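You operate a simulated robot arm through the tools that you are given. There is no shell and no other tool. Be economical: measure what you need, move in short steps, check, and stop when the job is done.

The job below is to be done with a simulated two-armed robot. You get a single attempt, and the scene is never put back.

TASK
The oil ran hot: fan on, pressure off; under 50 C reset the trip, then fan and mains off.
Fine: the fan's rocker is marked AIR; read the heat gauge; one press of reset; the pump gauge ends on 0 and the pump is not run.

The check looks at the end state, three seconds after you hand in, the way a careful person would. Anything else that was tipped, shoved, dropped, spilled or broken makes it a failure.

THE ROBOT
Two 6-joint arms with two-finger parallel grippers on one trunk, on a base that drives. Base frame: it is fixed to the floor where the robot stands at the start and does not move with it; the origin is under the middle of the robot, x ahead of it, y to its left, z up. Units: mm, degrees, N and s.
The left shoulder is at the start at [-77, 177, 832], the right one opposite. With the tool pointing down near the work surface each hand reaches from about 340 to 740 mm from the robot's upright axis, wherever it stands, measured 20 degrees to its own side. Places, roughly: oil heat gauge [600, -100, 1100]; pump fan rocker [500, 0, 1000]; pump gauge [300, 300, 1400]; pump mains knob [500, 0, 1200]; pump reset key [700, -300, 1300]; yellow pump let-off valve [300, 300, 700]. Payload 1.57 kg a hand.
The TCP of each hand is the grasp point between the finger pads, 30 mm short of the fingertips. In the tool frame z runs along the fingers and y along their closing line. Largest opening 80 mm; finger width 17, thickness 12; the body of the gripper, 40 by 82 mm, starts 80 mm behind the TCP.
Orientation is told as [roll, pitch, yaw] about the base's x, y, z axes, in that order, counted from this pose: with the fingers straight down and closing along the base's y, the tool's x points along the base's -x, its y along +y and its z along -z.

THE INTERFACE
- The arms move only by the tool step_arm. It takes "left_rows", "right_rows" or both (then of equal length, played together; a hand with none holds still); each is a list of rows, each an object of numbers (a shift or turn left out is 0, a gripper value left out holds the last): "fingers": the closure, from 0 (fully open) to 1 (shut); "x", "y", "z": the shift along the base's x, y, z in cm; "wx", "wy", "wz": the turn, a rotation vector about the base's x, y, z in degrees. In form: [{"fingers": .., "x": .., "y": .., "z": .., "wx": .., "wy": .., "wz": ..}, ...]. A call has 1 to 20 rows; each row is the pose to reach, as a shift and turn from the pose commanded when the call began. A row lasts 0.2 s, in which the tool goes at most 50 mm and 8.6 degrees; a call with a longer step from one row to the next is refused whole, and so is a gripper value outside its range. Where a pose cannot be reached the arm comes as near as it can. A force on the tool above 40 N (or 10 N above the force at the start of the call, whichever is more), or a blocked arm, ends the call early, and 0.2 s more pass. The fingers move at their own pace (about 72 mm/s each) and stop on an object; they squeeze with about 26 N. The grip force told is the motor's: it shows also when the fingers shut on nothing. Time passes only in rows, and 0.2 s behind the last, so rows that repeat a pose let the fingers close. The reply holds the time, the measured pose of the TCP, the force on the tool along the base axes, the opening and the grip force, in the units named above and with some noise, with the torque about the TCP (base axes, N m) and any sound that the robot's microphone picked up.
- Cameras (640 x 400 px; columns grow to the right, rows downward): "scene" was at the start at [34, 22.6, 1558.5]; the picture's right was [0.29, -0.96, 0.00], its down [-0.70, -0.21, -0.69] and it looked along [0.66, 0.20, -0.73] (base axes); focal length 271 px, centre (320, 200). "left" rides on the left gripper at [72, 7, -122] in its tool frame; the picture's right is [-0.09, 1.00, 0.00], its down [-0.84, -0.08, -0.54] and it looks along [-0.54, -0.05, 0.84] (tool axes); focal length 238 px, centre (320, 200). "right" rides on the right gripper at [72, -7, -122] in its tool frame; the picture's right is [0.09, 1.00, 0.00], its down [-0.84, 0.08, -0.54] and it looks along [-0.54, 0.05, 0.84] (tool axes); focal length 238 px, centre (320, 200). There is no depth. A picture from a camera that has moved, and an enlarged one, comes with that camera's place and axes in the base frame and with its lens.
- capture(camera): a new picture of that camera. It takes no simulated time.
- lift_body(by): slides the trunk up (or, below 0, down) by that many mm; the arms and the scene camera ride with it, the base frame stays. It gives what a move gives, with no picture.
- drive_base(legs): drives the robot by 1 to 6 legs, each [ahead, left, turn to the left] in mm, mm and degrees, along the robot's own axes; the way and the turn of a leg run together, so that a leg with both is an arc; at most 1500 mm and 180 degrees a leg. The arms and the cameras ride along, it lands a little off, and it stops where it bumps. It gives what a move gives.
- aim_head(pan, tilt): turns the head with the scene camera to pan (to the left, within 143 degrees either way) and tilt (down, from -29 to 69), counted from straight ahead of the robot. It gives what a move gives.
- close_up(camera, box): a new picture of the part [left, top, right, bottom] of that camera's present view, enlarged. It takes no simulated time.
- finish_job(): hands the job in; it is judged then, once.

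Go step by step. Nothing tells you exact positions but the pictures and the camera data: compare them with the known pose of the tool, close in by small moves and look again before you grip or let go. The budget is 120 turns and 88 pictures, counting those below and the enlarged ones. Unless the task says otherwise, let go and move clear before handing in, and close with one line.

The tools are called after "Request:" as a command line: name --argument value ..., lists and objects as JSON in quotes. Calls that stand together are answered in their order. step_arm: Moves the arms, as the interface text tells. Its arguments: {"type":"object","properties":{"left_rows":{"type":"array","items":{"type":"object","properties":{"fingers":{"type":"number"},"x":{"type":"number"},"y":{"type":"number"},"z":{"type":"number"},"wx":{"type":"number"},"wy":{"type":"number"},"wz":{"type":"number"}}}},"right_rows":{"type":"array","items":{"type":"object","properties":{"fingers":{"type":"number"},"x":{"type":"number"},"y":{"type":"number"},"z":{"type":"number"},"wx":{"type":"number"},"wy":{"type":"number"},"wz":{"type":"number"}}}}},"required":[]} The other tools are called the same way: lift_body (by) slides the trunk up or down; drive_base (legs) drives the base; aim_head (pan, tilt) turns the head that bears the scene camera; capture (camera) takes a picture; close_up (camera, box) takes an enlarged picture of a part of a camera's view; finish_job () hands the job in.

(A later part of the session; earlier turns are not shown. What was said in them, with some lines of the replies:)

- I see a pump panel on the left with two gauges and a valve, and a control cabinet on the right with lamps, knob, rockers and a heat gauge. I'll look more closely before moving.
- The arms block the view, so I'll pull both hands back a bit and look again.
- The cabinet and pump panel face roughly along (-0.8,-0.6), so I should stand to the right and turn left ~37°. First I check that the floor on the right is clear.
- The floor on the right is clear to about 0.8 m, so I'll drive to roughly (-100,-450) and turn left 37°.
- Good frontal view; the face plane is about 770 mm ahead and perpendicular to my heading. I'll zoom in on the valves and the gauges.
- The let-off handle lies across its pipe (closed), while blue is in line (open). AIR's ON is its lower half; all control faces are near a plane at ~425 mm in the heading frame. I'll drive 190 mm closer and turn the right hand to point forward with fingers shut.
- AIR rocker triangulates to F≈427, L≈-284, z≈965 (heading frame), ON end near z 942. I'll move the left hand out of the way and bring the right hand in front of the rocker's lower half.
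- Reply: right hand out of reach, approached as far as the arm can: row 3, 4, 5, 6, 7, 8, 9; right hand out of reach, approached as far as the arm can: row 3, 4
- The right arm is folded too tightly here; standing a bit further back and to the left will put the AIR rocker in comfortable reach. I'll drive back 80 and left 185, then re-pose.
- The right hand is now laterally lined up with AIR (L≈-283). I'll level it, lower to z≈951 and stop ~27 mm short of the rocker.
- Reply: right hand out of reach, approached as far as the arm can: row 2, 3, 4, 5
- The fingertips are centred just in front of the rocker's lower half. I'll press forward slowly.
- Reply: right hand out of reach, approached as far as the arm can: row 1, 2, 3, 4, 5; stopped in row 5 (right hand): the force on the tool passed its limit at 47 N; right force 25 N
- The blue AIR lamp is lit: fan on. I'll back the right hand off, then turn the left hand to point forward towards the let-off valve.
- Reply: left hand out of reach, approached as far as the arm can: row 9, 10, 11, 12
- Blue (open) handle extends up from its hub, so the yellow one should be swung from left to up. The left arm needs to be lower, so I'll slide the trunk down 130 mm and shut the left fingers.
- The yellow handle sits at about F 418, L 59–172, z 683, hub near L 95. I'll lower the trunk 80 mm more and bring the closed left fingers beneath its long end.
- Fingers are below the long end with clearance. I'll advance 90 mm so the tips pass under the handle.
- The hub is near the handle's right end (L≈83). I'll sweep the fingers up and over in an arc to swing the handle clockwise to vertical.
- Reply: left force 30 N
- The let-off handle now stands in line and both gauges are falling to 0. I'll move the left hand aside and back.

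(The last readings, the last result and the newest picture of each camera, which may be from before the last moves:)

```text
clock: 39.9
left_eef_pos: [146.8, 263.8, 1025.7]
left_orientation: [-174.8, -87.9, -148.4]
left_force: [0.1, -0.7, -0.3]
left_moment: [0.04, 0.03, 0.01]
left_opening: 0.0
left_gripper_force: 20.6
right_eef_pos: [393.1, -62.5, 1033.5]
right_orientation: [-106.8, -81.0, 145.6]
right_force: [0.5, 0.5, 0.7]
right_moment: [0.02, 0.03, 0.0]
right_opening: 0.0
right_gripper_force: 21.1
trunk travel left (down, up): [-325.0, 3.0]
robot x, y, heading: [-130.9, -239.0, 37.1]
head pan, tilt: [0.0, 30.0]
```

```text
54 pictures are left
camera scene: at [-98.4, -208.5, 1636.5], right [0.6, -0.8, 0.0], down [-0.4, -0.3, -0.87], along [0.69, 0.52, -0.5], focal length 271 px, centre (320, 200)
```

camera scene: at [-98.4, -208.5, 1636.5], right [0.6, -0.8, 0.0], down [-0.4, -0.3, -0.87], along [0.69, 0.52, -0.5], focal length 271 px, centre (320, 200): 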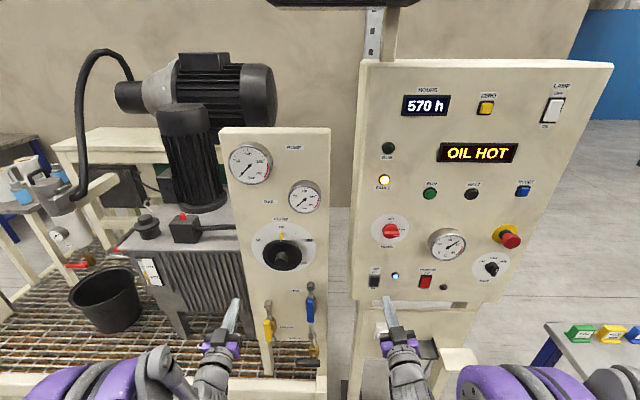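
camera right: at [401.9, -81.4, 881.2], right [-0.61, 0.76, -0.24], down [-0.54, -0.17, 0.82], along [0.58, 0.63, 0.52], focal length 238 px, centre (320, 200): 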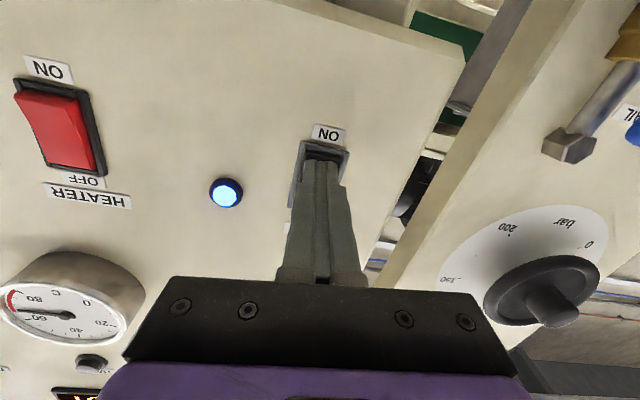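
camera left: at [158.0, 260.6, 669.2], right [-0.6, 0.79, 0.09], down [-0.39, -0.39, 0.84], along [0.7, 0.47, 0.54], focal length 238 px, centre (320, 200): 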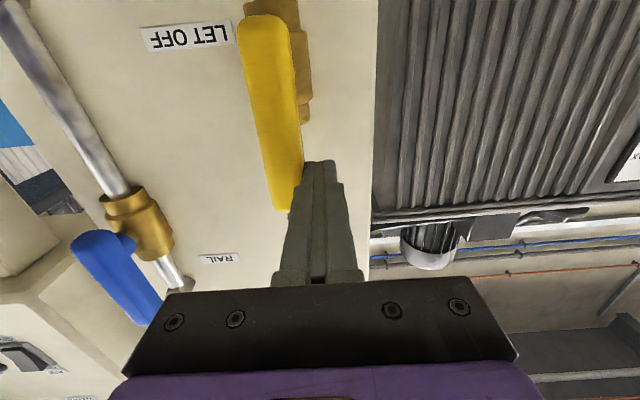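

Both gauges read near 0 and the oil is cooling. While it cools, I'll drive right 330 mm to line the right hand up with the RESET key.

Request:
drive_base --legs '[[0, -330, 0]]'

Request:
step_arm --right_rows '[{"z": 4}, {"z": 8}, {"z": 12}, {"z": 16}, {"z": 20}, {"z": 24}, {"z": 27}, {"z": 27}]'

Request:
capture --camera "scene"

Request:
capture --camera "right"

```text
clock: 43.4
left_eef_pos: [347.0, -2.8, 1026.3]
left_orientation: [-174.8, -87.8, -148.1]
left_force: [-0.5, 0.7, 0.3]
left_moment: [0.01, 0.01, -0.02]
left_opening: 0.0
left_gripper_force: 21.0
right_eef_pos: [596.6, -325.6, 1034.2]
right_orientation: [-106.6, -80.9, 145.7]
right_force: [-0.1, 0.1, -0.3]
right_moment: [-0.02, -0.03, 0.03]
right_opening: 0.0
right_gripper_force: 21.3
trunk travel left (down, up): [-325.0, 3.0]
robot x, y, heading: [67.6, -502.0, 37.2]
head pan, tilt: [0.0, 30.0]
```

```text
clock: 45.2
left_eef_pos: [347.9, -1.3, 1025.2]
left_orientation: [-174.8, -87.8, -148.1]
left_force: [-0.3, 0.3, 0.9]
left_moment: [0.0, -0.02, -0.03]
left_opening: 0.0
left_gripper_force: 21.5
right_eef_pos: [595.0, -327.2, 1304.0]
right_orientation: [-106.6, -81.0, 145.7]
right_force: [0.2, 0.0, 0.1]
right_moment: [0.04, -0.02, 0.02]
right_opening: 0.0
right_gripper_force: 21.6
trunk travel left (down, up): [-325.0, 3.0]
robot x, y, heading: [68.1, -499.2, 37.6]
head pan, tilt: [0.0, 30.0]
```

```text
53 pictures are left
camera scene: at [104.1, -473.9, 1636.5], right [0.61, -0.8, 0.0], down [-0.4, -0.3, -0.87], along [0.69, 0.52, -0.5], focal length 271 px, centre (320, 200)
```

scene: 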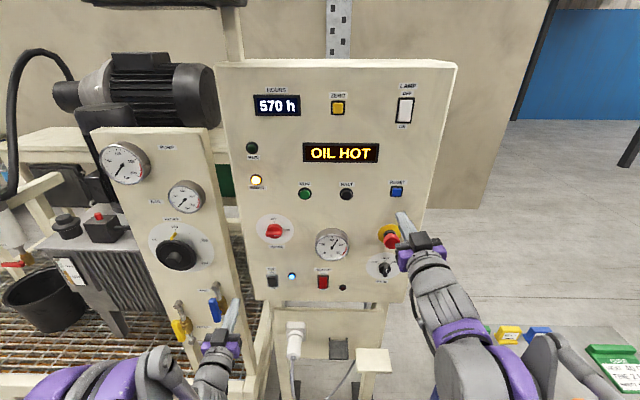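

```text
52 pictures are left
camera right: at [514.6, -416.3, 1227.4], right [-0.61, 0.76, -0.24], down [-0.58, -0.21, 0.79], along [0.55, 0.62, 0.56], focal length 238 px, centre (320, 200)
```

right: 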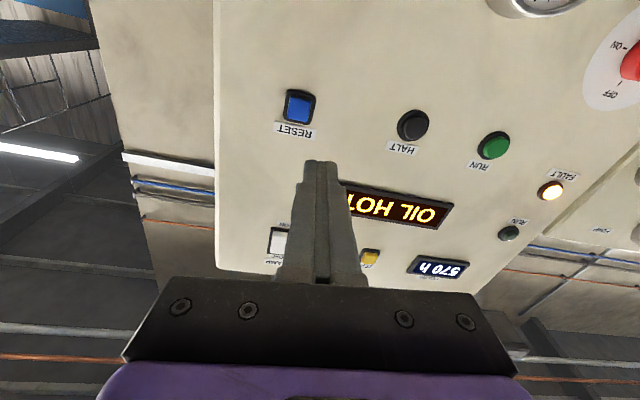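

RESET is at about F 420, L -640, z 1300. I'll bring the tips to ~35 mm in front of it and zoom in on the heat gauge.

Request:
step_arm --right_rows '[{"x": 1.26, "y": -1.68, "z": -0.4}, {"x": 4.3, "y": 0.6, "z": -0.4}, {"x": 7.26, "y": 2.8, "z": -0.4}, {"x": 7.26, "y": 2.8, "z": -0.4}]'

Request:
capture --camera "right"

Request:
close_up --camera "scene" --box '[260, 160, 440, 290]'

```text
clock: 46.2
left_eef_pos: [347.4, -2.3, 1026.3]
left_orientation: [-174.8, -87.7, -148.0]
left_force: [-0.5, 0.6, 0.4]
left_moment: [0.03, 0.01, -0.01]
left_opening: 0.0
left_gripper_force: 21.6
right_eef_pos: [667.2, -299.2, 1300.0]
right_orientation: [-106.8, -80.9, 145.8]
right_force: [-0.2, -0.3, 0.0]
right_moment: [-0.01, 0.03, -0.06]
right_opening: 0.1
right_gripper_force: 21.6
trunk travel left (down, up): [-325.0, 3.0]
robot x, y, heading: [66.0, -501.5, 37.4]
head pan, tilt: [0.0, 30.0]
```

```text
51 pictures are left
camera right: at [586.1, -389.2, 1223.6], right [-0.61, 0.76, -0.24], down [-0.58, -0.21, 0.79], along [0.55, 0.62, 0.56], focal length 238 px, centre (320, 200)
```

right: 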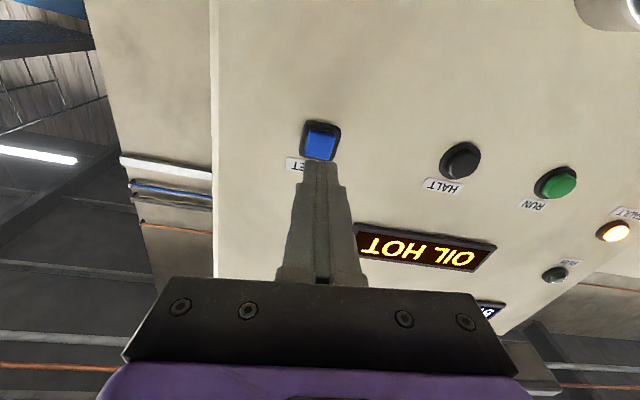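

```text
3.08 times, centred on (350, 225) of scene
camera zoom: at [103.1, -474.7, 1636.5], right [0.61, -0.8, 0.0], down [-0.4, -0.3, -0.87], along [0.69, 0.52, -0.5], focal length 834 px, centre (228, 123)
```

zoom: 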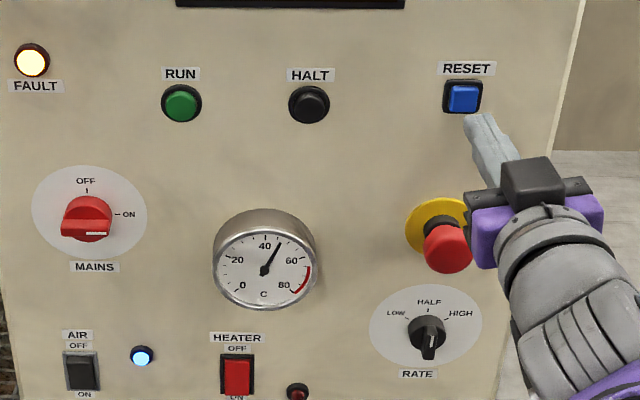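

The heat gauge reads about 48–49 °C and falling; tip is aligned with RESET. I'll wait a few seconds for a clear margin and re-read.

Request:
step_arm --right_rows '[{"x": -0.15, "y": 0.2, "z": -0.2}, {"x": -0.15, "y": 0.2, "z": -0.2}, {"x": -0.15, "y": 0.2, "z": -0.2}, {"x": -0.15, "y": 0.2, "z": -0.2}, {"x": -0.15, "y": 0.2, "z": -0.2}, {"x": -0.15, "y": 0.2, "z": -0.2}, {"x": -0.15, "y": 0.2, "z": -0.2}, {"x": -0.15, "y": 0.2, "z": -0.2}, {"x": -0.15, "y": 0.2, "z": -0.2}, {"x": -0.15, "y": 0.2, "z": -0.2}, {"x": -0.15, "y": 0.2, "z": -0.2}, {"x": -0.15, "y": 0.2, "z": -0.2}, {"x": -0.15, "y": 0.2, "z": -0.2}, {"x": -0.15, "y": 0.2, "z": -0.2}, {"x": -0.15, "y": 0.2, "z": -0.2}, {"x": -0.15, "y": 0.2, "z": -0.2}, {"x": -0.15, "y": 0.2, "z": -0.2}, {"x": -0.15, "y": 0.2, "z": -0.2}, {"x": -0.15, "y": 0.2, "z": -0.2}, {"x": -0.15, "y": 0.2, "z": -0.2}]'

Request:
close_up --camera "scene" --box '[305, 220, 360, 265]'

Request:
close_up --camera "scene" --box '[80, 130, 220, 230]'

```text
clock: 50.4
left_eef_pos: [348.7, -1.4, 1026.6]
left_orientation: [-174.8, -87.8, -148.2]
left_force: [0.3, -0.2, 0.1]
left_moment: [0.03, 0.01, 0.02]
left_opening: 0.2
left_gripper_force: 21.5
right_eef_pos: [666.0, -296.5, 1299.4]
right_orientation: [-106.6, -80.9, 145.8]
right_force: [-0.8, -0.1, -0.7]
right_moment: [0.0, -0.01, 0.02]
right_opening: 0.1
right_gripper_force: 21.2
trunk travel left (down, up): [-325.0, 3.0]
robot x, y, heading: [67.8, -502.2, 37.4]
head pan, tilt: [0.0, 30.0]
```

```text
8.89 times, centred on (332, 242) of scene
camera zoom: at [104.0, -474.0, 1636.5], right [0.61, -0.8, 0.0], down [-0.4, -0.3, -0.87], along [0.69, 0.52, -0.5], focal length 2410 px, centre (209, -178)
```

zoom: 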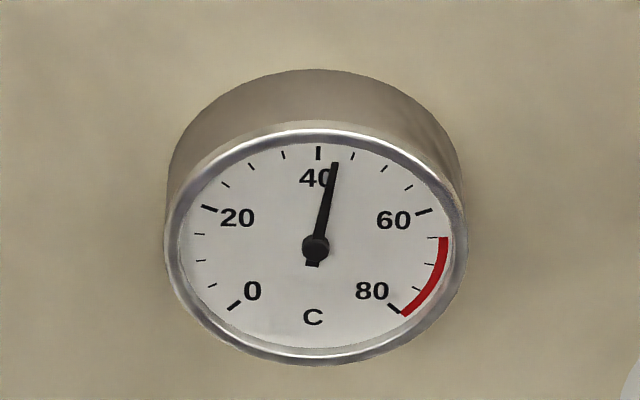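

```text
4.00 times, centred on (150, 180) of scene
camera zoom: at [104.0, -474.0, 1636.5], right [0.61, -0.8, 0.0], down [-0.4, -0.3, -0.87], along [0.69, 0.52, -0.5], focal length 1085 px, centre (1000, 280)
```

zoom: 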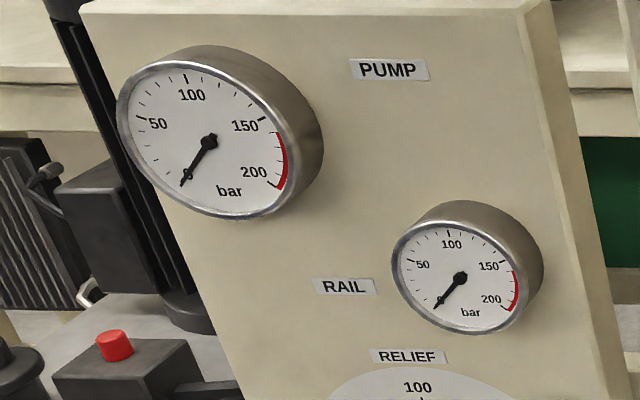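

Gauge reads ~43 °C and the pump gauge is at 0. Now one press of RESET and straight back.

Request:
step_arm --right_rows '[{"x": 1.2, "y": 0.9}, {"x": 2.0, "y": 1.5}, {"x": 2.4, "y": 1.8}, {"x": 2.8, "y": 2.1}, {"x": 3.1, "y": 2.3}, {"x": 3.4, "y": 2.5}]'

Request:
capture --camera "scene"

```text
clock: 51.8
left_eef_pos: [345.6, -2.5, 1026.3]
left_orientation: [-174.7, -87.7, -148.3]
left_force: [-0.4, -0.6, 0.2]
left_moment: [-0.01, -0.01, 0.01]
left_opening: 0.1
left_gripper_force: 21.4
right_eef_pos: [697.6, -272.9, 1298.7]
right_orientation: [-106.7, -81.0, 145.9]
right_force: [-9.4, -3.9, -4.3]
right_moment: [-0.09, 0.16, 0.01]
right_opening: 0.1
right_gripper_force: 21.5
trunk travel left (down, up): [-325.0, 3.0]
robot x, y, heading: [67.6, -500.4, 37.1]
head pan, tilt: [0.0, 30.0]
heard: click
```

```text
47 pictures are left
camera scene: at [102.0, -475.1, 1636.5], right [0.61, -0.8, 0.0], down [-0.4, -0.3, -0.87], along [0.69, 0.52, -0.5], focal length 271 px, centre (320, 200)
```

scene: 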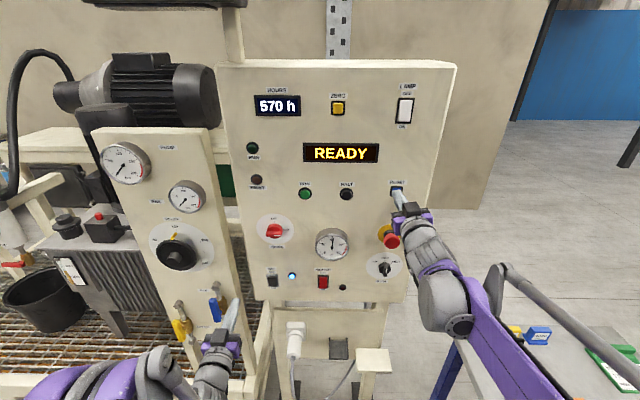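

The display says READY and FAULT is out after one click. I'll retract, lower the hand, and drive back left to the AIR rocker.

Request:
step_arm --right_rows '[{"x": -3.2, "y": -2.4}, {"x": -6.4, "y": -4.8}, {"x": -9.6, "y": -7.2}, {"x": -11.2, "y": -8.4}, {"x": -11.2, "y": -8.4, "z": -5}, {"x": -11.2, "y": -8.4, "z": -10}, {"x": -11.2, "y": -8.4, "z": -15}, {"x": -11.2, "y": -8.4, "z": -20}, {"x": -11.2, "y": -8.4, "z": -25}, {"x": -11.2, "y": -8.4, "z": -28}]'

Request:
drive_base --legs '[[0, 345, 0]]'

Request:
lift_body --by -50

Request:
capture --camera "right"

Request:
capture --camera "scene"

```text
clock: 54.0
left_eef_pos: [347.6, -1.7, 1026.4]
left_orientation: [-174.7, -87.8, -148.2]
left_force: [-1.4, 0.0, 0.4]
left_moment: [-0.01, 0.02, 0.01]
left_opening: 0.1
left_gripper_force: 21.6
right_eef_pos: [595.7, -350.4, 1036.8]
right_orientation: [-105.8, -81.0, 144.7]
right_force: [0.5, 0.4, -0.4]
right_moment: [-0.03, 0.0, 0.01]
right_opening: 0.1
right_gripper_force: 21.0
right hand out of reach, approached as far as the arm can: row 10
trunk travel left (down, up): [-325.0, 3.0]
robot x, y, heading: [70.0, -502.1, 37.3]
head pan, tilt: [0.0, 30.0]
```

```text
clock: 57.6
left_eef_pos: [139.7, 272.4, 1027.0]
left_orientation: [-174.7, -87.9, -148.2]
left_force: [-0.1, 0.0, 0.1]
left_moment: [0.01, -0.04, -0.02]
left_opening: 0.0
left_gripper_force: 21.2
right_eef_pos: [386.2, -77.0, 1037.0]
right_orientation: [-105.9, -80.9, 144.8]
right_force: [0.3, -0.1, -0.6]
right_moment: [0.0, 0.0, -0.03]
right_opening: 0.2
right_gripper_force: 21.4
trunk travel left (down, up): [-325.0, 3.0]
robot x, y, heading: [-137.3, -229.7, 37.1]
head pan, tilt: [0.0, 30.0]
```

```text
clock: 58.5
left_eef_pos: [140.8, 273.5, 976.2]
left_orientation: [-174.7, -87.7, -148.4]
left_force: [-0.3, -0.1, 0.4]
left_moment: [-0.02, -0.04, 0.0]
left_opening: 0.0
left_gripper_force: 21.3
right_eef_pos: [387.6, -75.8, 985.7]
right_orientation: [-105.8, -81.0, 144.7]
right_force: [0.1, -0.6, 0.7]
right_moment: [0.0, 0.01, 0.02]
right_opening: 0.0
right_gripper_force: 20.9
trunk travel left (down, up): [-275.0, 53.0]
robot x, y, heading: [-140.7, -228.7, 37.4]
head pan, tilt: [0.0, 30.0]
```

```text
46 pictures are left
camera right: at [307.4, -166.0, 909.5], right [-0.61, 0.76, -0.24], down [-0.57, -0.21, 0.79], along [0.55, 0.62, 0.56], focal length 238 px, centre (320, 200)
```

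right: 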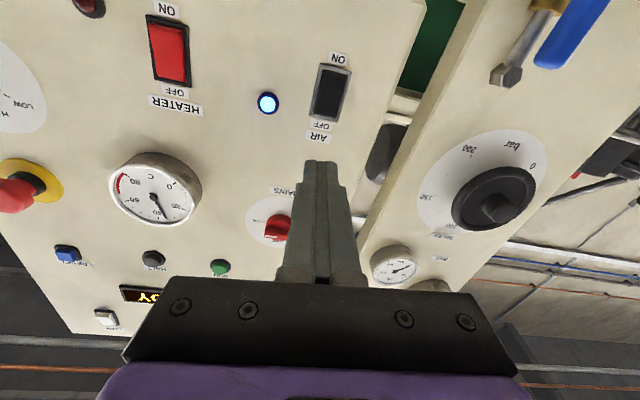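

```text
45 pictures are left
camera scene: at [-102.1, -197.9, 1583.6], right [0.61, -0.8, 0.0], down [-0.4, -0.3, -0.87], along [0.69, 0.52, -0.5], focal length 271 px, centre (320, 200)
```

scene: 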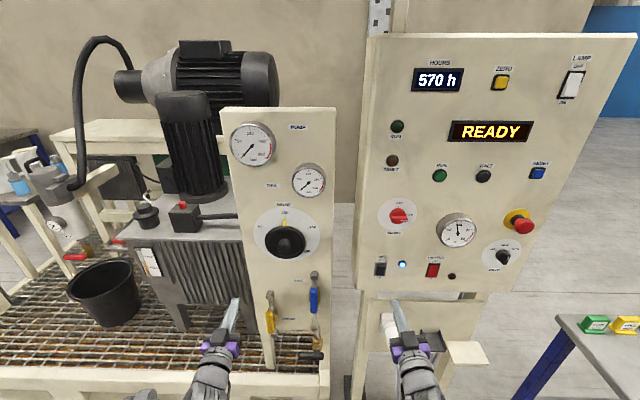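

I'll align with AIR's upper (OFF) half at z≈977 and come to ~27 mm before it.

Request:
step_arm --right_rows '[{"x": -0.5, "y": 0.65, "z": -0.9}, {"x": 2.2, "y": 2.7, "z": -0.9}, {"x": 5, "y": 4.8, "z": -0.9}, {"x": 7.9, "y": 6.95, "z": -0.9}, {"x": 7.9, "y": 6.95, "z": -0.9}]'

Request:
capture --camera "right"

Request:
close_up --camera "scene" --box '[340, 190, 460, 340]'

```text
clock: 59.7
left_eef_pos: [139.3, 272.3, 976.3]
left_orientation: [-174.8, -87.8, -148.2]
left_force: [0.4, -0.5, -0.3]
left_moment: [0.01, 0.03, -0.02]
left_opening: 0.0
left_gripper_force: 21.0
right_eef_pos: [467.4, -7.9, 977.1]
right_orientation: [-105.9, -81.0, 145.0]
right_force: [-0.1, 0.0, 0.1]
right_moment: [0.02, -0.01, 0.0]
right_opening: 0.1
right_gripper_force: 21.1
trunk travel left (down, up): [-275.0, 53.0]
robot x, y, heading: [-139.9, -227.2, 36.9]
head pan, tilt: [0.0, 30.0]
```

```text
44 pictures are left
camera right: at [387.0, -97.5, 900.0], right [-0.61, 0.76, -0.24], down [-0.57, -0.21, 0.79], along [0.55, 0.62, 0.56], focal length 238 px, centre (320, 200)
```

right: 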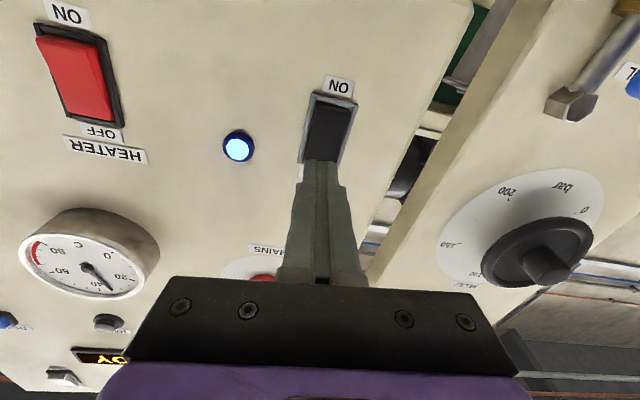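

```text
2.67 times, centred on (400, 265) of scene
camera zoom: at [-103.5, -198.8, 1583.6], right [0.61, -0.8, 0.0], down [-0.4, -0.3, -0.87], along [0.69, 0.52, -0.5], focal length 723 px, centre (107, 27)
```

zoom: 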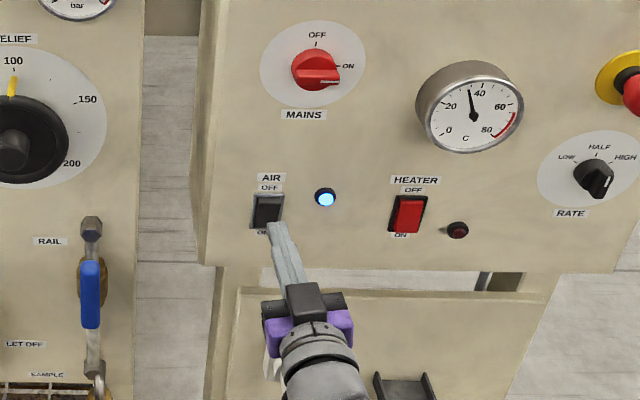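

Aligned with the OFF half. Pressing slowly.

Request:
step_arm --right_rows '[{"x": 0.7, "y": 0.7, "z": 0.3}, {"x": 1.5, "y": 1.3, "z": 0.3}, {"x": 1.9, "y": 1.6, "z": 0.3}, {"x": 2.3, "y": 1.9, "z": 0.3}, {"x": 2.7, "y": 2.2, "z": 0.3}, {"x": 3.0, "y": 2.4, "z": 0.3}]'

Request:
close_up --camera "scene" --box '[340, 190, 460, 340]'

```text
clock: 60.9
left_eef_pos: [138.0, 270.3, 976.2]
left_orientation: [-174.8, -87.5, -148.3]
left_force: [0.0, 1.0, -0.1]
left_moment: [-0.03, 0.0, -0.01]
left_opening: 0.2
left_gripper_force: 21.5
right_eef_pos: [488.2, 9.1, 980.0]
right_orientation: [-105.4, -81.0, 144.3]
right_force: [-20.1, -13.1, -0.7]
right_moment: [-0.08, 0.17, -0.07]
right_opening: 0.0
right_gripper_force: 21.5
trunk travel left (down, up): [-275.0, 53.0]
robot x, y, heading: [-140.4, -226.1, 37.3]
head pan, tilt: [0.0, 30.0]
stopped in row 5 (right hand): the force on the tool passed its limit at 48 N (the readings are from after the stop); the commanded pose is now the measured one
```

```text
2.67 times, centred on (400, 265) of scene
camera zoom: at [-106.1, -200.6, 1583.8], right [0.6, -0.8, 0.0], down [-0.4, -0.3, -0.87], along [0.69, 0.52, -0.5], focal length 723 px, centre (107, 27)
```

zoom: 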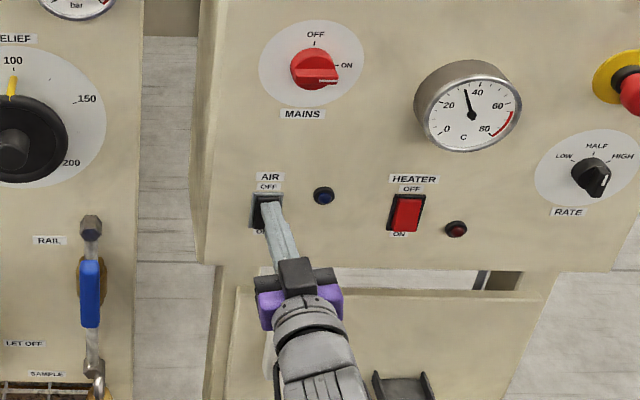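

AIR lamp is out: fan off. I'll retract, raise the right hand to the MAINS knob height and roll the opened gripper 90° to grip its horizontal bar.

Request:
step_arm --right_rows '[{"x": -3.2, "y": -2.4}, {"x": -6.4, "y": -4.8}, {"x": -9.6, "y": -7.2}, {"x": -11.2, "y": -8.4, "z": 4}, {"x": -11.2, "y": -8.4, "z": 8}, {"x": -11.2, "y": -8.4, "z": 12}, {"x": -11.2, "y": -8.4, "z": 16}, {"x": -11.2, "y": -8.4, "z": 19}]'

Request:
step_arm --right_rows '[{"fingers": 0.3, "wx": 6.7, "wy": 5}, {"wx": 13.4, "wy": 10}, {"wx": 20.1, "wy": 15}, {"wx": 26.8, "wy": 20}, {"wx": 33.5, "wy": 25}, {"wx": 40.2, "wy": 30}, {"wx": 46.9, "wy": 35}, {"wx": 53.6, "wy": 40}, {"wx": 60.3, "wy": 45}, {"wx": 67, "wy": 50}, {"wx": 73.7, "wy": 55}, {"wx": 80, "wy": 60}, {"wx": 80, "wy": 60}]'

Request:
capture --camera "right"

Request:
capture --camera "scene"

```text
clock: 62.7
left_eef_pos: [139.0, 271.6, 976.5]
left_orientation: [-174.7, -87.8, -148.3]
left_force: [0.8, -0.6, -1.0]
left_moment: [0.03, 0.0, 0.0]
left_opening: 0.0
left_gripper_force: 21.6
right_eef_pos: [378.0, -72.3, 1170.2]
right_orientation: [-104.6, -81.1, 143.5]
right_force: [-0.3, 0.1, 0.6]
right_moment: [0.01, 0.03, 0.01]
right_opening: 0.2
right_gripper_force: 21.3
trunk travel left (down, up): [-275.0, 53.0]
robot x, y, heading: [-141.0, -229.1, 37.1]
head pan, tilt: [0.0, 30.0]
```

```text
clock: 65.5
left_eef_pos: [138.5, 271.1, 975.6]
left_orientation: [-174.8, -87.8, -148.2]
left_force: [-0.3, -0.4, 0.2]
left_moment: [-0.03, 0.01, 0.03]
left_opening: 0.0
left_gripper_force: 21.4
right_eef_pos: [390.4, -91.7, 1170.1]
right_orientation: [91.7, 1.4, -54.8]
right_force: [0.2, -0.2, -0.2]
right_moment: [0.0, 0.01, 0.02]
right_opening: 56.0
right_gripper_force: 0.0
right hand out of reach, approached as far as the arm can: row 6, 7, 8, 9, 10, 11, 12, 13
trunk travel left (down, up): [-275.0, 53.0]
robot x, y, heading: [-141.2, -233.0, 37.1]
head pan, tilt: [0.0, 30.0]
```

```text
41 pictures are left
camera right: at [249.5, -103.5, 1160.1], right [-0.06, 0.04, 1.0], down [0.04, -1.0, 0.04], along [1.0, 0.04, 0.06], focal length 238 px, centre (320, 200)
```

right: 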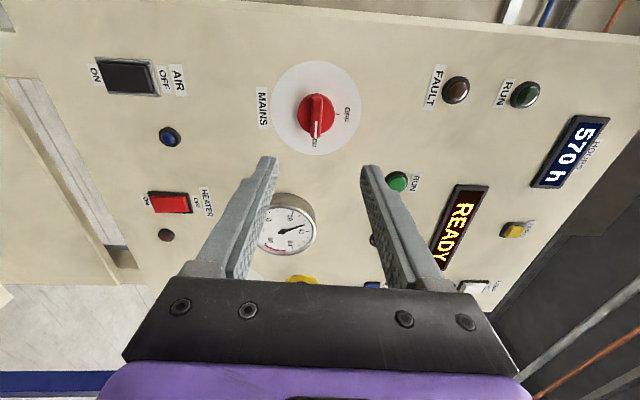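

```text
40 pictures are left
camera scene: at [-103.4, -199.0, 1583.6], right [0.61, -0.8, 0.0], down [-0.4, -0.3, -0.87], along [0.69, 0.52, -0.5], focal length 271 px, centre (320, 200)
```

scene: 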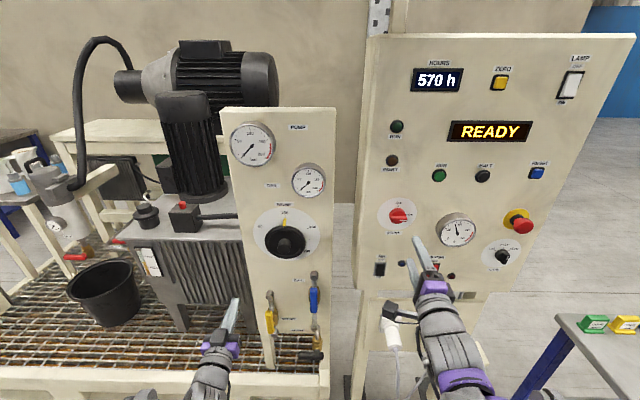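

The gripper is rolled and its camera sees the knob nicely, near L≈-305, z≈1168. I'll approach to leave the tips ~25 mm short of the knob and look again.

Request:
step_arm --right_rows '[{"x": 2.6, "y": 1.9, "z": -0.1}, {"x": 5.2, "y": 3.8, "z": -0.2}, {"x": 6.8, "y": 5.1, "z": -0.2}, {"x": 6.8, "y": 5.1, "z": -0.2}]'

Request:
capture --camera "right"

Request:
close_up --camera "scene" --box '[350, 170, 450, 270]'

```text
clock: 66.5
left_eef_pos: [138.2, 272.4, 975.7]
left_orientation: [-174.9, -87.8, -148.1]
left_force: [0.0, 0.4, -0.3]
left_moment: [-0.01, 0.01, -0.01]
left_opening: 0.0
left_gripper_force: 21.6
right_eef_pos: [459.0, -42.3, 1166.7]
right_orientation: [91.6, 1.4, -54.4]
right_force: [0.7, -0.4, 0.3]
right_moment: [-0.01, 0.01, 0.02]
right_opening: 55.9
right_gripper_force: 0.0
right hand out of reach, approached as far as the arm can: row 1, 2, 3, 4
trunk travel left (down, up): [-275.0, 53.0]
robot x, y, heading: [-140.1, -229.4, 37.0]
head pan, tilt: [0.0, 30.0]
```

```text
39 pictures are left
camera right: at [318.6, -55.7, 1156.2], right [-0.06, 0.04, 1.0], down [0.05, -1.0, 0.04], along [1.0, 0.05, 0.06], focal length 238 px, centre (320, 200)
```

right: 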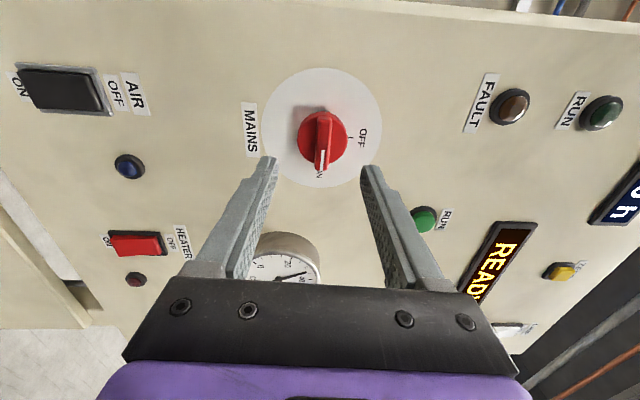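

```text
4.00 times, centred on (400, 220) of scene
camera zoom: at [-103.6, -199.2, 1583.6], right [0.61, -0.8, 0.0], down [-0.4, -0.3, -0.87], along [0.69, 0.52, -0.5], focal length 1085 px, centre (0, 120)
```

zoom: 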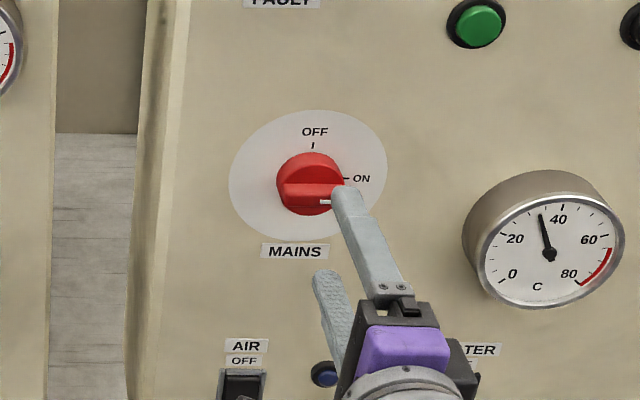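

Knob bar centre is near L≈-302, z≈1168. I'll shift 7 mm left and go 28 mm further in, then check depth against the knob.

Request:
step_arm --right_rows '[{"x": -0.42, "y": 0.56}, {"x": 0.7, "y": 1.4, "z": 0.1}, {"x": 1.8, "y": 2.24, "z": 0.1}, {"x": 1.8, "y": 2.24, "z": 0.1}]'

Request:
capture --camera "right"

Request:
close_up --camera "scene" --box '[370, 180, 430, 240]'

```text
clock: 67.5
left_eef_pos: [139.0, 271.4, 975.9]
left_orientation: [-174.9, -87.8, -148.1]
left_force: [0.1, -0.9, 0.4]
left_moment: [0.0, -0.01, -0.01]
left_opening: 0.0
left_gripper_force: 21.5
right_eef_pos: [480.8, -23.3, 1165.9]
right_orientation: [91.6, 1.5, -54.0]
right_force: [-0.1, 0.3, 0.5]
right_moment: [-0.01, -0.01, -0.03]
right_opening: 55.8
right_gripper_force: 0.1
right hand out of reach, approached as far as the arm can: row 1, 2, 3, 4
trunk travel left (down, up): [-275.0, 53.0]
robot x, y, heading: [-143.7, -228.2, 37.1]
head pan, tilt: [0.0, 30.0]
```

```text
37 pictures are left
camera right: at [339.1, -38.6, 1157.7], right [-0.06, 0.04, 1.0], down [0.05, -1.0, 0.04], along [1.0, 0.05, 0.06], focal length 238 px, centre (320, 200)
```

right: 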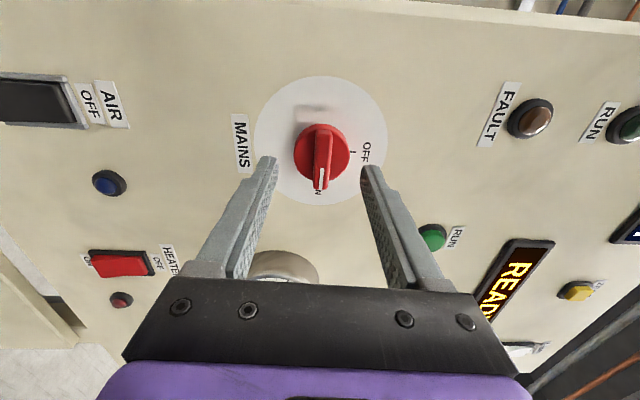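

```text
6.67 times, centred on (400, 210) of scene
camera zoom: at [-103.7, -199.2, 1583.6], right [0.61, -0.8, 0.0], down [-0.4, -0.3, -0.87], along [0.69, 0.52, -0.5], focal length 1808 px, centre (-213, 133)
```

zoom: 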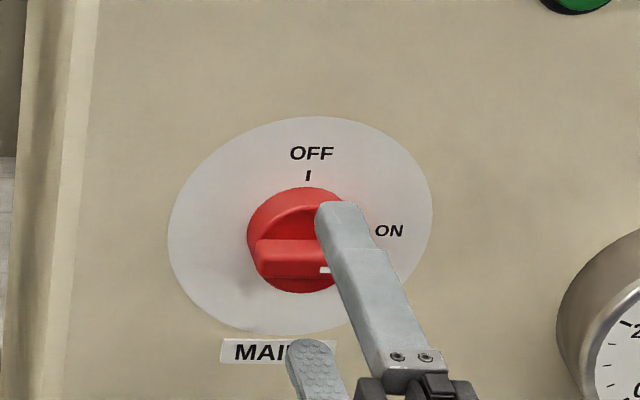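

Tips are at about F 400, bar front around 408. I'll go 18 mm deeper, then close on the bar.

Request:
step_arm --right_rows '[{"x": 0.6, "y": 0.8, "z": 0.1}, {"x": 1.2, "y": 1.4, "z": 0.1}, {"x": 1.2, "y": 1.4, "z": 0.1}]'

Request:
step_arm --right_rows '[{"fingers": 0.5}, {"fingers": 0.7}, {"fingers": 1}, {}, {}]'

Request:
capture --camera "right"

Request:
close_up --camera "scene" --box '[370, 180, 430, 240]'

```text
clock: 68.3
left_eef_pos: [138.8, 272.0, 974.9]
left_orientation: [-174.7, -87.8, -148.3]
left_force: [0.5, 0.8, 0.3]
left_moment: [0.0, -0.01, -0.03]
left_opening: 0.1
left_gripper_force: 21.0
right_eef_pos: [492.5, -12.8, 1168.2]
right_orientation: [91.5, 1.3, -53.9]
right_force: [-0.7, -0.4, -0.2]
right_moment: [0.03, -0.01, 0.0]
right_opening: 55.9
right_gripper_force: 0.1
right hand out of reach, approached as far as the arm can: row 1, 2
trunk travel left (down, up): [-275.0, 53.0]
robot x, y, heading: [-141.9, -228.3, 37.2]
head pan, tilt: [0.0, 30.0]
```

```text
clock: 69.5
left_eef_pos: [139.3, 272.3, 976.4]
left_orientation: [-174.6, -87.7, -148.4]
left_force: [0.4, -0.9, -0.4]
left_moment: [0.01, -0.01, -0.03]
left_opening: 0.1
left_gripper_force: 21.5
right_eef_pos: [493.8, -11.5, 1169.4]
right_orientation: [91.7, 1.3, -53.8]
right_force: [10.4, 2.2, 21.9]
right_moment: [-0.31, -0.42, -0.07]
right_opening: 12.2
right_gripper_force: 29.5
trunk travel left (down, up): [-275.0, 53.0]
robot x, y, heading: [-139.2, -231.7, 37.1]
head pan, tilt: [0.0, 30.0]
```

```text
35 pictures are left
camera right: at [352.4, -27.2, 1159.4], right [-0.06, 0.04, 1.0], down [0.06, -1.0, 0.04], along [1.0, 0.06, 0.06], focal length 238 px, centre (320, 200)
```

right: 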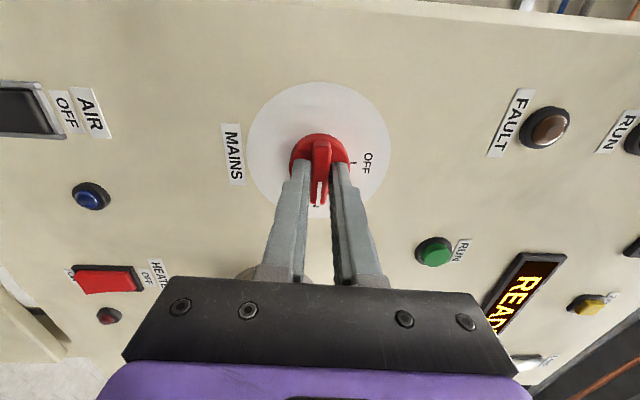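

```text
6.67 times, centred on (400, 210) of scene
camera zoom: at [-104.0, -199.0, 1583.8], right [0.61, -0.8, 0.0], down [-0.4, -0.3, -0.87], along [0.69, 0.52, -0.5], focal length 1808 px, centre (-213, 133)
```

zoom: 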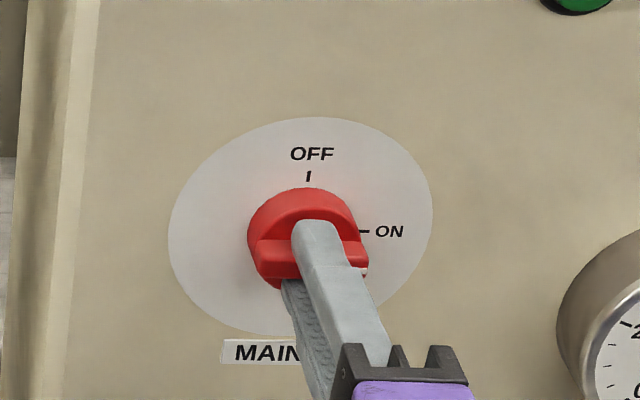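

The bar is gripped (12 mm). I'll ease the hand up 2 mm and turn counter-clockwise 90° toward OFF.

Request:
step_arm --right_rows '[{"z": 0.2}, {"z": 0.2, "wx": -6.4, "wy": -4.8}, {"z": 0.2, "wx": -12.8, "wy": -9.6}, {"z": 0.2, "wx": -19.2, "wy": -14.4}, {"z": 0.2, "wx": -25.6, "wy": -19.2}, {"z": 0.2, "wx": -32, "wy": -24}]'

Request:
close_up --camera "scene" --box '[370, 180, 430, 240]'

```text
clock: 70.9
left_eef_pos: [141.5, 270.1, 976.7]
left_orientation: [-175.4, -87.8, -147.8]
left_force: [-0.1, 0.2, 0.3]
left_moment: [-0.02, 0.01, -0.01]
left_opening: 0.1
left_gripper_force: 21.7
right_eef_pos: [494.2, -13.2, 1168.4]
right_orientation: [92.9, -37.4, -55.5]
right_force: [1.9, -13.3, -7.5]
right_moment: [-0.51, 0.78, -0.23]
right_opening: 12.1
right_gripper_force: 29.4
right hand out of reach, approached as far as the arm can: row 1, 2, 3, 4, 5, 6
trunk travel left (down, up): [-275.0, 53.0]
robot x, y, heading: [-140.9, -229.1, 37.1]
head pan, tilt: [0.0, 30.0]
stopped in row 6 (right hand): the force on the tool passed its limit at 43 N (the readings are from after the stop); the commanded pose is now the measured one
```

```text
6.67 times, centred on (400, 210) of scene
camera zoom: at [-102.9, -200.0, 1583.9], right [0.6, -0.8, 0.0], down [-0.4, -0.3, -0.87], along [0.69, 0.52, -0.5], focal length 1808 px, centre (-213, 133)
```

zoom: 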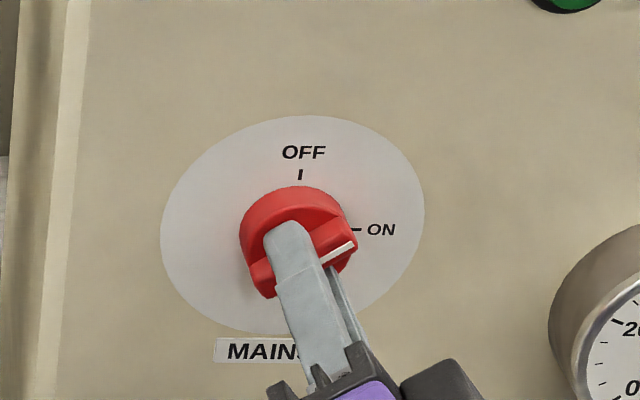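

The knob has turned ~38°. I'll relieve the side load slightly and continue the turn.

Request:
step_arm --right_rows '[{"x": 0.1, "y": -0.25, "z": -0.1, "wx": -3.2, "wy": -2.4}, {"x": 0.1, "y": -0.25, "z": -0.1, "wx": -9.6, "wy": -7.2}, {"x": 0.1, "y": -0.25, "z": -0.1, "wx": -16, "wy": -12}, {"x": 0.1, "y": -0.25, "z": -0.1, "wx": -22.4, "wy": -16.8}, {"x": 0.1, "y": -0.25, "z": -0.1, "wx": -28.8, "wy": -21.6}, {"x": 0.1, "y": -0.25, "z": -0.1, "wx": -35.2, "wy": -26.4}, {"x": 0.1, "y": -0.25, "z": -0.1, "wx": -41.6, "wy": -31.2}]'

Request:
close_up --camera "scene" --box '[370, 180, 430, 240]'

```text
clock: 72.5
left_eef_pos: [140.5, 270.2, 977.0]
left_orientation: [-176.9, -87.8, -146.1]
left_force: [-0.2, 0.5, -0.3]
left_moment: [0.0, 0.04, -0.04]
left_opening: 0.0
left_gripper_force: 21.1
right_eef_pos: [494.1, -14.6, 1167.5]
right_orientation: [164.5, -88.3, -125.8]
right_force: [7.9, -10.9, 3.9]
right_moment: [-0.23, 0.45, -0.74]
right_opening: 12.4
right_gripper_force: 29.0
trunk travel left (down, up): [-275.0, 53.0]
robot x, y, heading: [-144.0, -230.1, 37.0]
head pan, tilt: [0.0, 30.0]
```

```text
6.67 times, centred on (400, 210) of scene
camera zoom: at [-102.1, -201.5, 1583.6], right [0.6, -0.8, 0.0], down [-0.4, -0.3, -0.87], along [0.69, 0.52, -0.5], focal length 1808 px, centre (-213, 133)
```

zoom: 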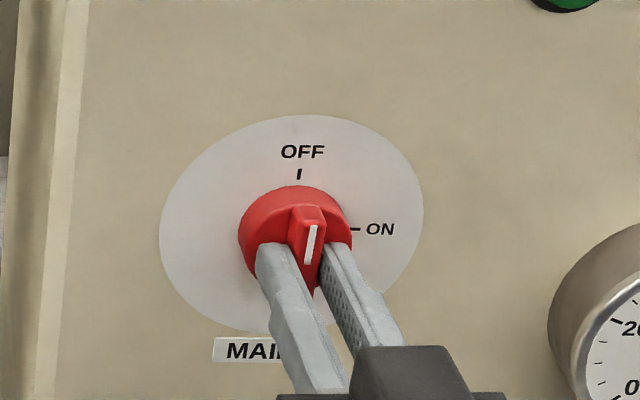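

The pointer is upright at OFF. I'll check the display before letting go.

Request:
capture --camera "scene"

Request:
capture --camera "right"

```text
31 pictures are left
camera scene: at [-102.1, -201.5, 1583.6], right [0.6, -0.8, 0.0], down [-0.4, -0.3, -0.87], along [0.69, 0.52, -0.5], focal length 271 px, centre (320, 200)
```

scene: 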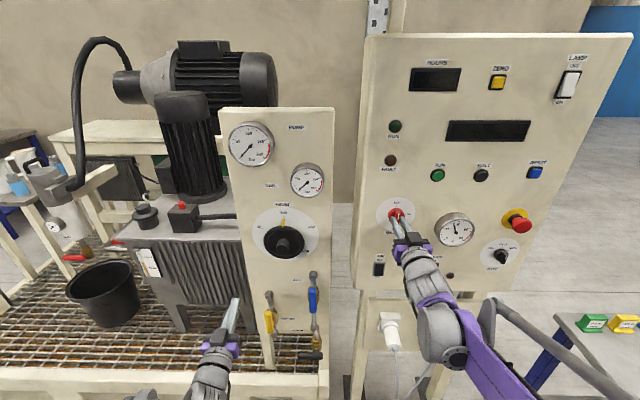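

```text
30 pictures are left
camera right: at [405.0, -95.0, 1091.0], right [-0.62, 0.78, -0.08], down [-0.49, -0.3, 0.82], along [0.62, 0.55, 0.57], focal length 238 px, centre (320, 200)
```

right: 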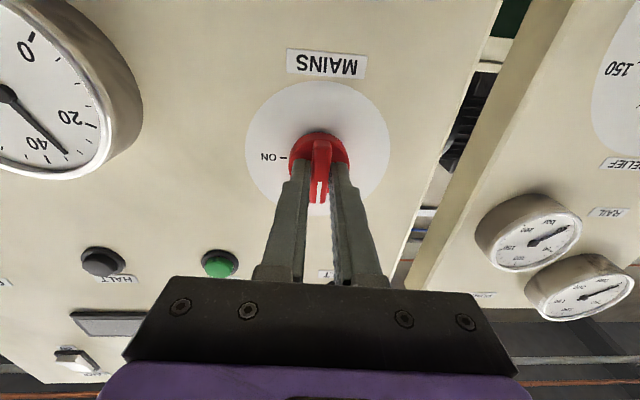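

The displays are dark, so mains is off. I'll open the fingers and back straight out.

Request:
step_arm --right_rows '[{"fingers": 0.6}, {}, {}, {"x": -3.2, "y": -2.4}, {"x": -6.4, "y": -4.8}, {"x": -9.6, "y": -7.2}, {"x": -9.6, "y": -7.2}]'

Request:
drive_base --legs '[[-100, 0, 0]]'

Request:
capture --camera "scene"

Request:
close_up --camera "scene" --box '[350, 150, 530, 290]'

Request:
close_up --camera "scene" --box '[210, 100, 350, 380]'

```text
clock: 74.1
left_eef_pos: [140.9, 271.0, 975.0]
left_orientation: [-174.7, -87.8, -148.5]
left_force: [0.6, 0.2, -0.2]
left_moment: [0.0, -0.02, 0.0]
left_opening: 0.1
left_gripper_force: 21.9
right_eef_pos: [399.9, -83.2, 1166.3]
right_orientation: [163.4, -88.2, -124.8]
right_force: [-0.1, -0.2, 0.9]
right_moment: [-0.03, -0.02, -0.03]
right_opening: 32.0
right_gripper_force: 0.1
trunk travel left (down, up): [-275.0, 53.0]
robot x, y, heading: [-142.0, -233.1, 37.0]
head pan, tilt: [0.0, 30.0]
```

```text
clock: 75.3
left_eef_pos: [61.0, 211.6, 976.4]
left_orientation: [-174.7, -87.8, -148.4]
left_force: [0.7, 0.0, 1.0]
left_moment: [0.04, 0.02, 0.01]
left_opening: 0.0
left_gripper_force: 20.7
right_eef_pos: [320.0, -143.2, 1167.0]
right_orientation: [163.8, -88.1, -125.1]
right_force: [0.2, -0.3, 0.0]
right_moment: [-0.03, -0.01, 0.0]
right_opening: 31.9
right_gripper_force: 0.1
trunk travel left (down, up): [-275.0, 53.0]
robot x, y, heading: [-220.1, -289.9, 37.2]
head pan, tilt: [0.0, 30.0]
```

```text
29 pictures are left
camera scene: at [-182.1, -259.0, 1583.7], right [0.6, -0.8, 0.0], down [-0.4, -0.3, -0.87], along [0.69, 0.52, -0.5], focal length 271 px, centre (320, 200)
```

scene: 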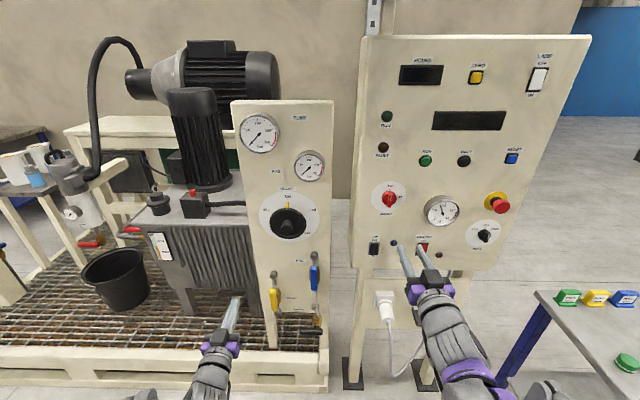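

```text
2.86 times, centred on (440, 220) of scene
camera zoom: at [-182.1, -259.0, 1583.7], right [0.6, -0.8, 0.0], down [-0.4, -0.3, -0.87], along [0.69, 0.52, -0.5], focal length 775 px, centre (-23, 143)
```

zoom: 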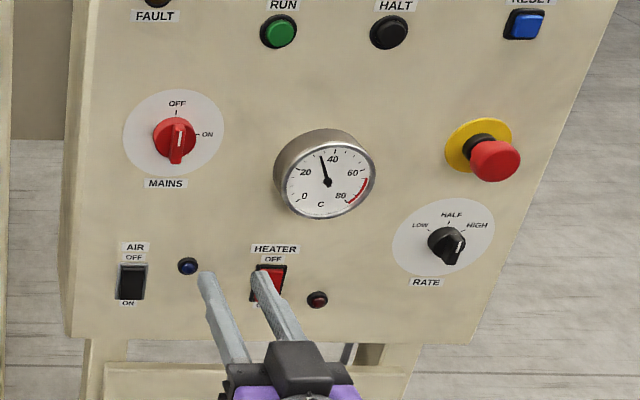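

```text
1.43 times, centred on (280, 240) of scene
camera zoom: at [-182.1, -259.0, 1583.7], right [0.6, -0.8, 0.0], down [-0.4, -0.3, -0.87], along [0.69, 0.52, -0.5], focal length 387 px, centre (377, 143)
```

zoom: 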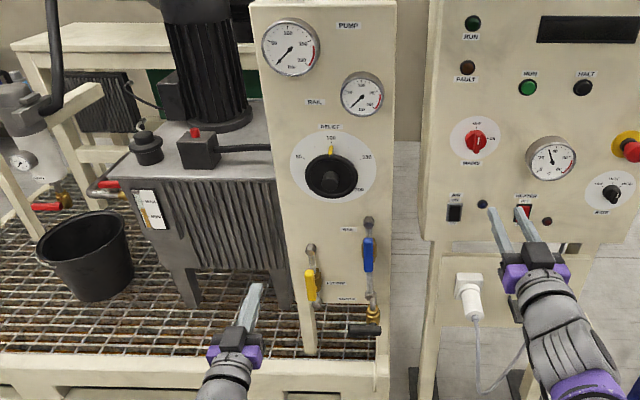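

Everything is in the wanted end state: MAINS is OFF, the AIR rocker is OFF, the gauges are on 0, the trip is reset, and the hands are clear. I'm handing in.

Request:
finish_job

```text
The job is handed in.
```

The job is done: I ran the fan, let the pressure off to 0, pressed reset once at about 43 °C, then switched fan and mains off, and the pump was never run.
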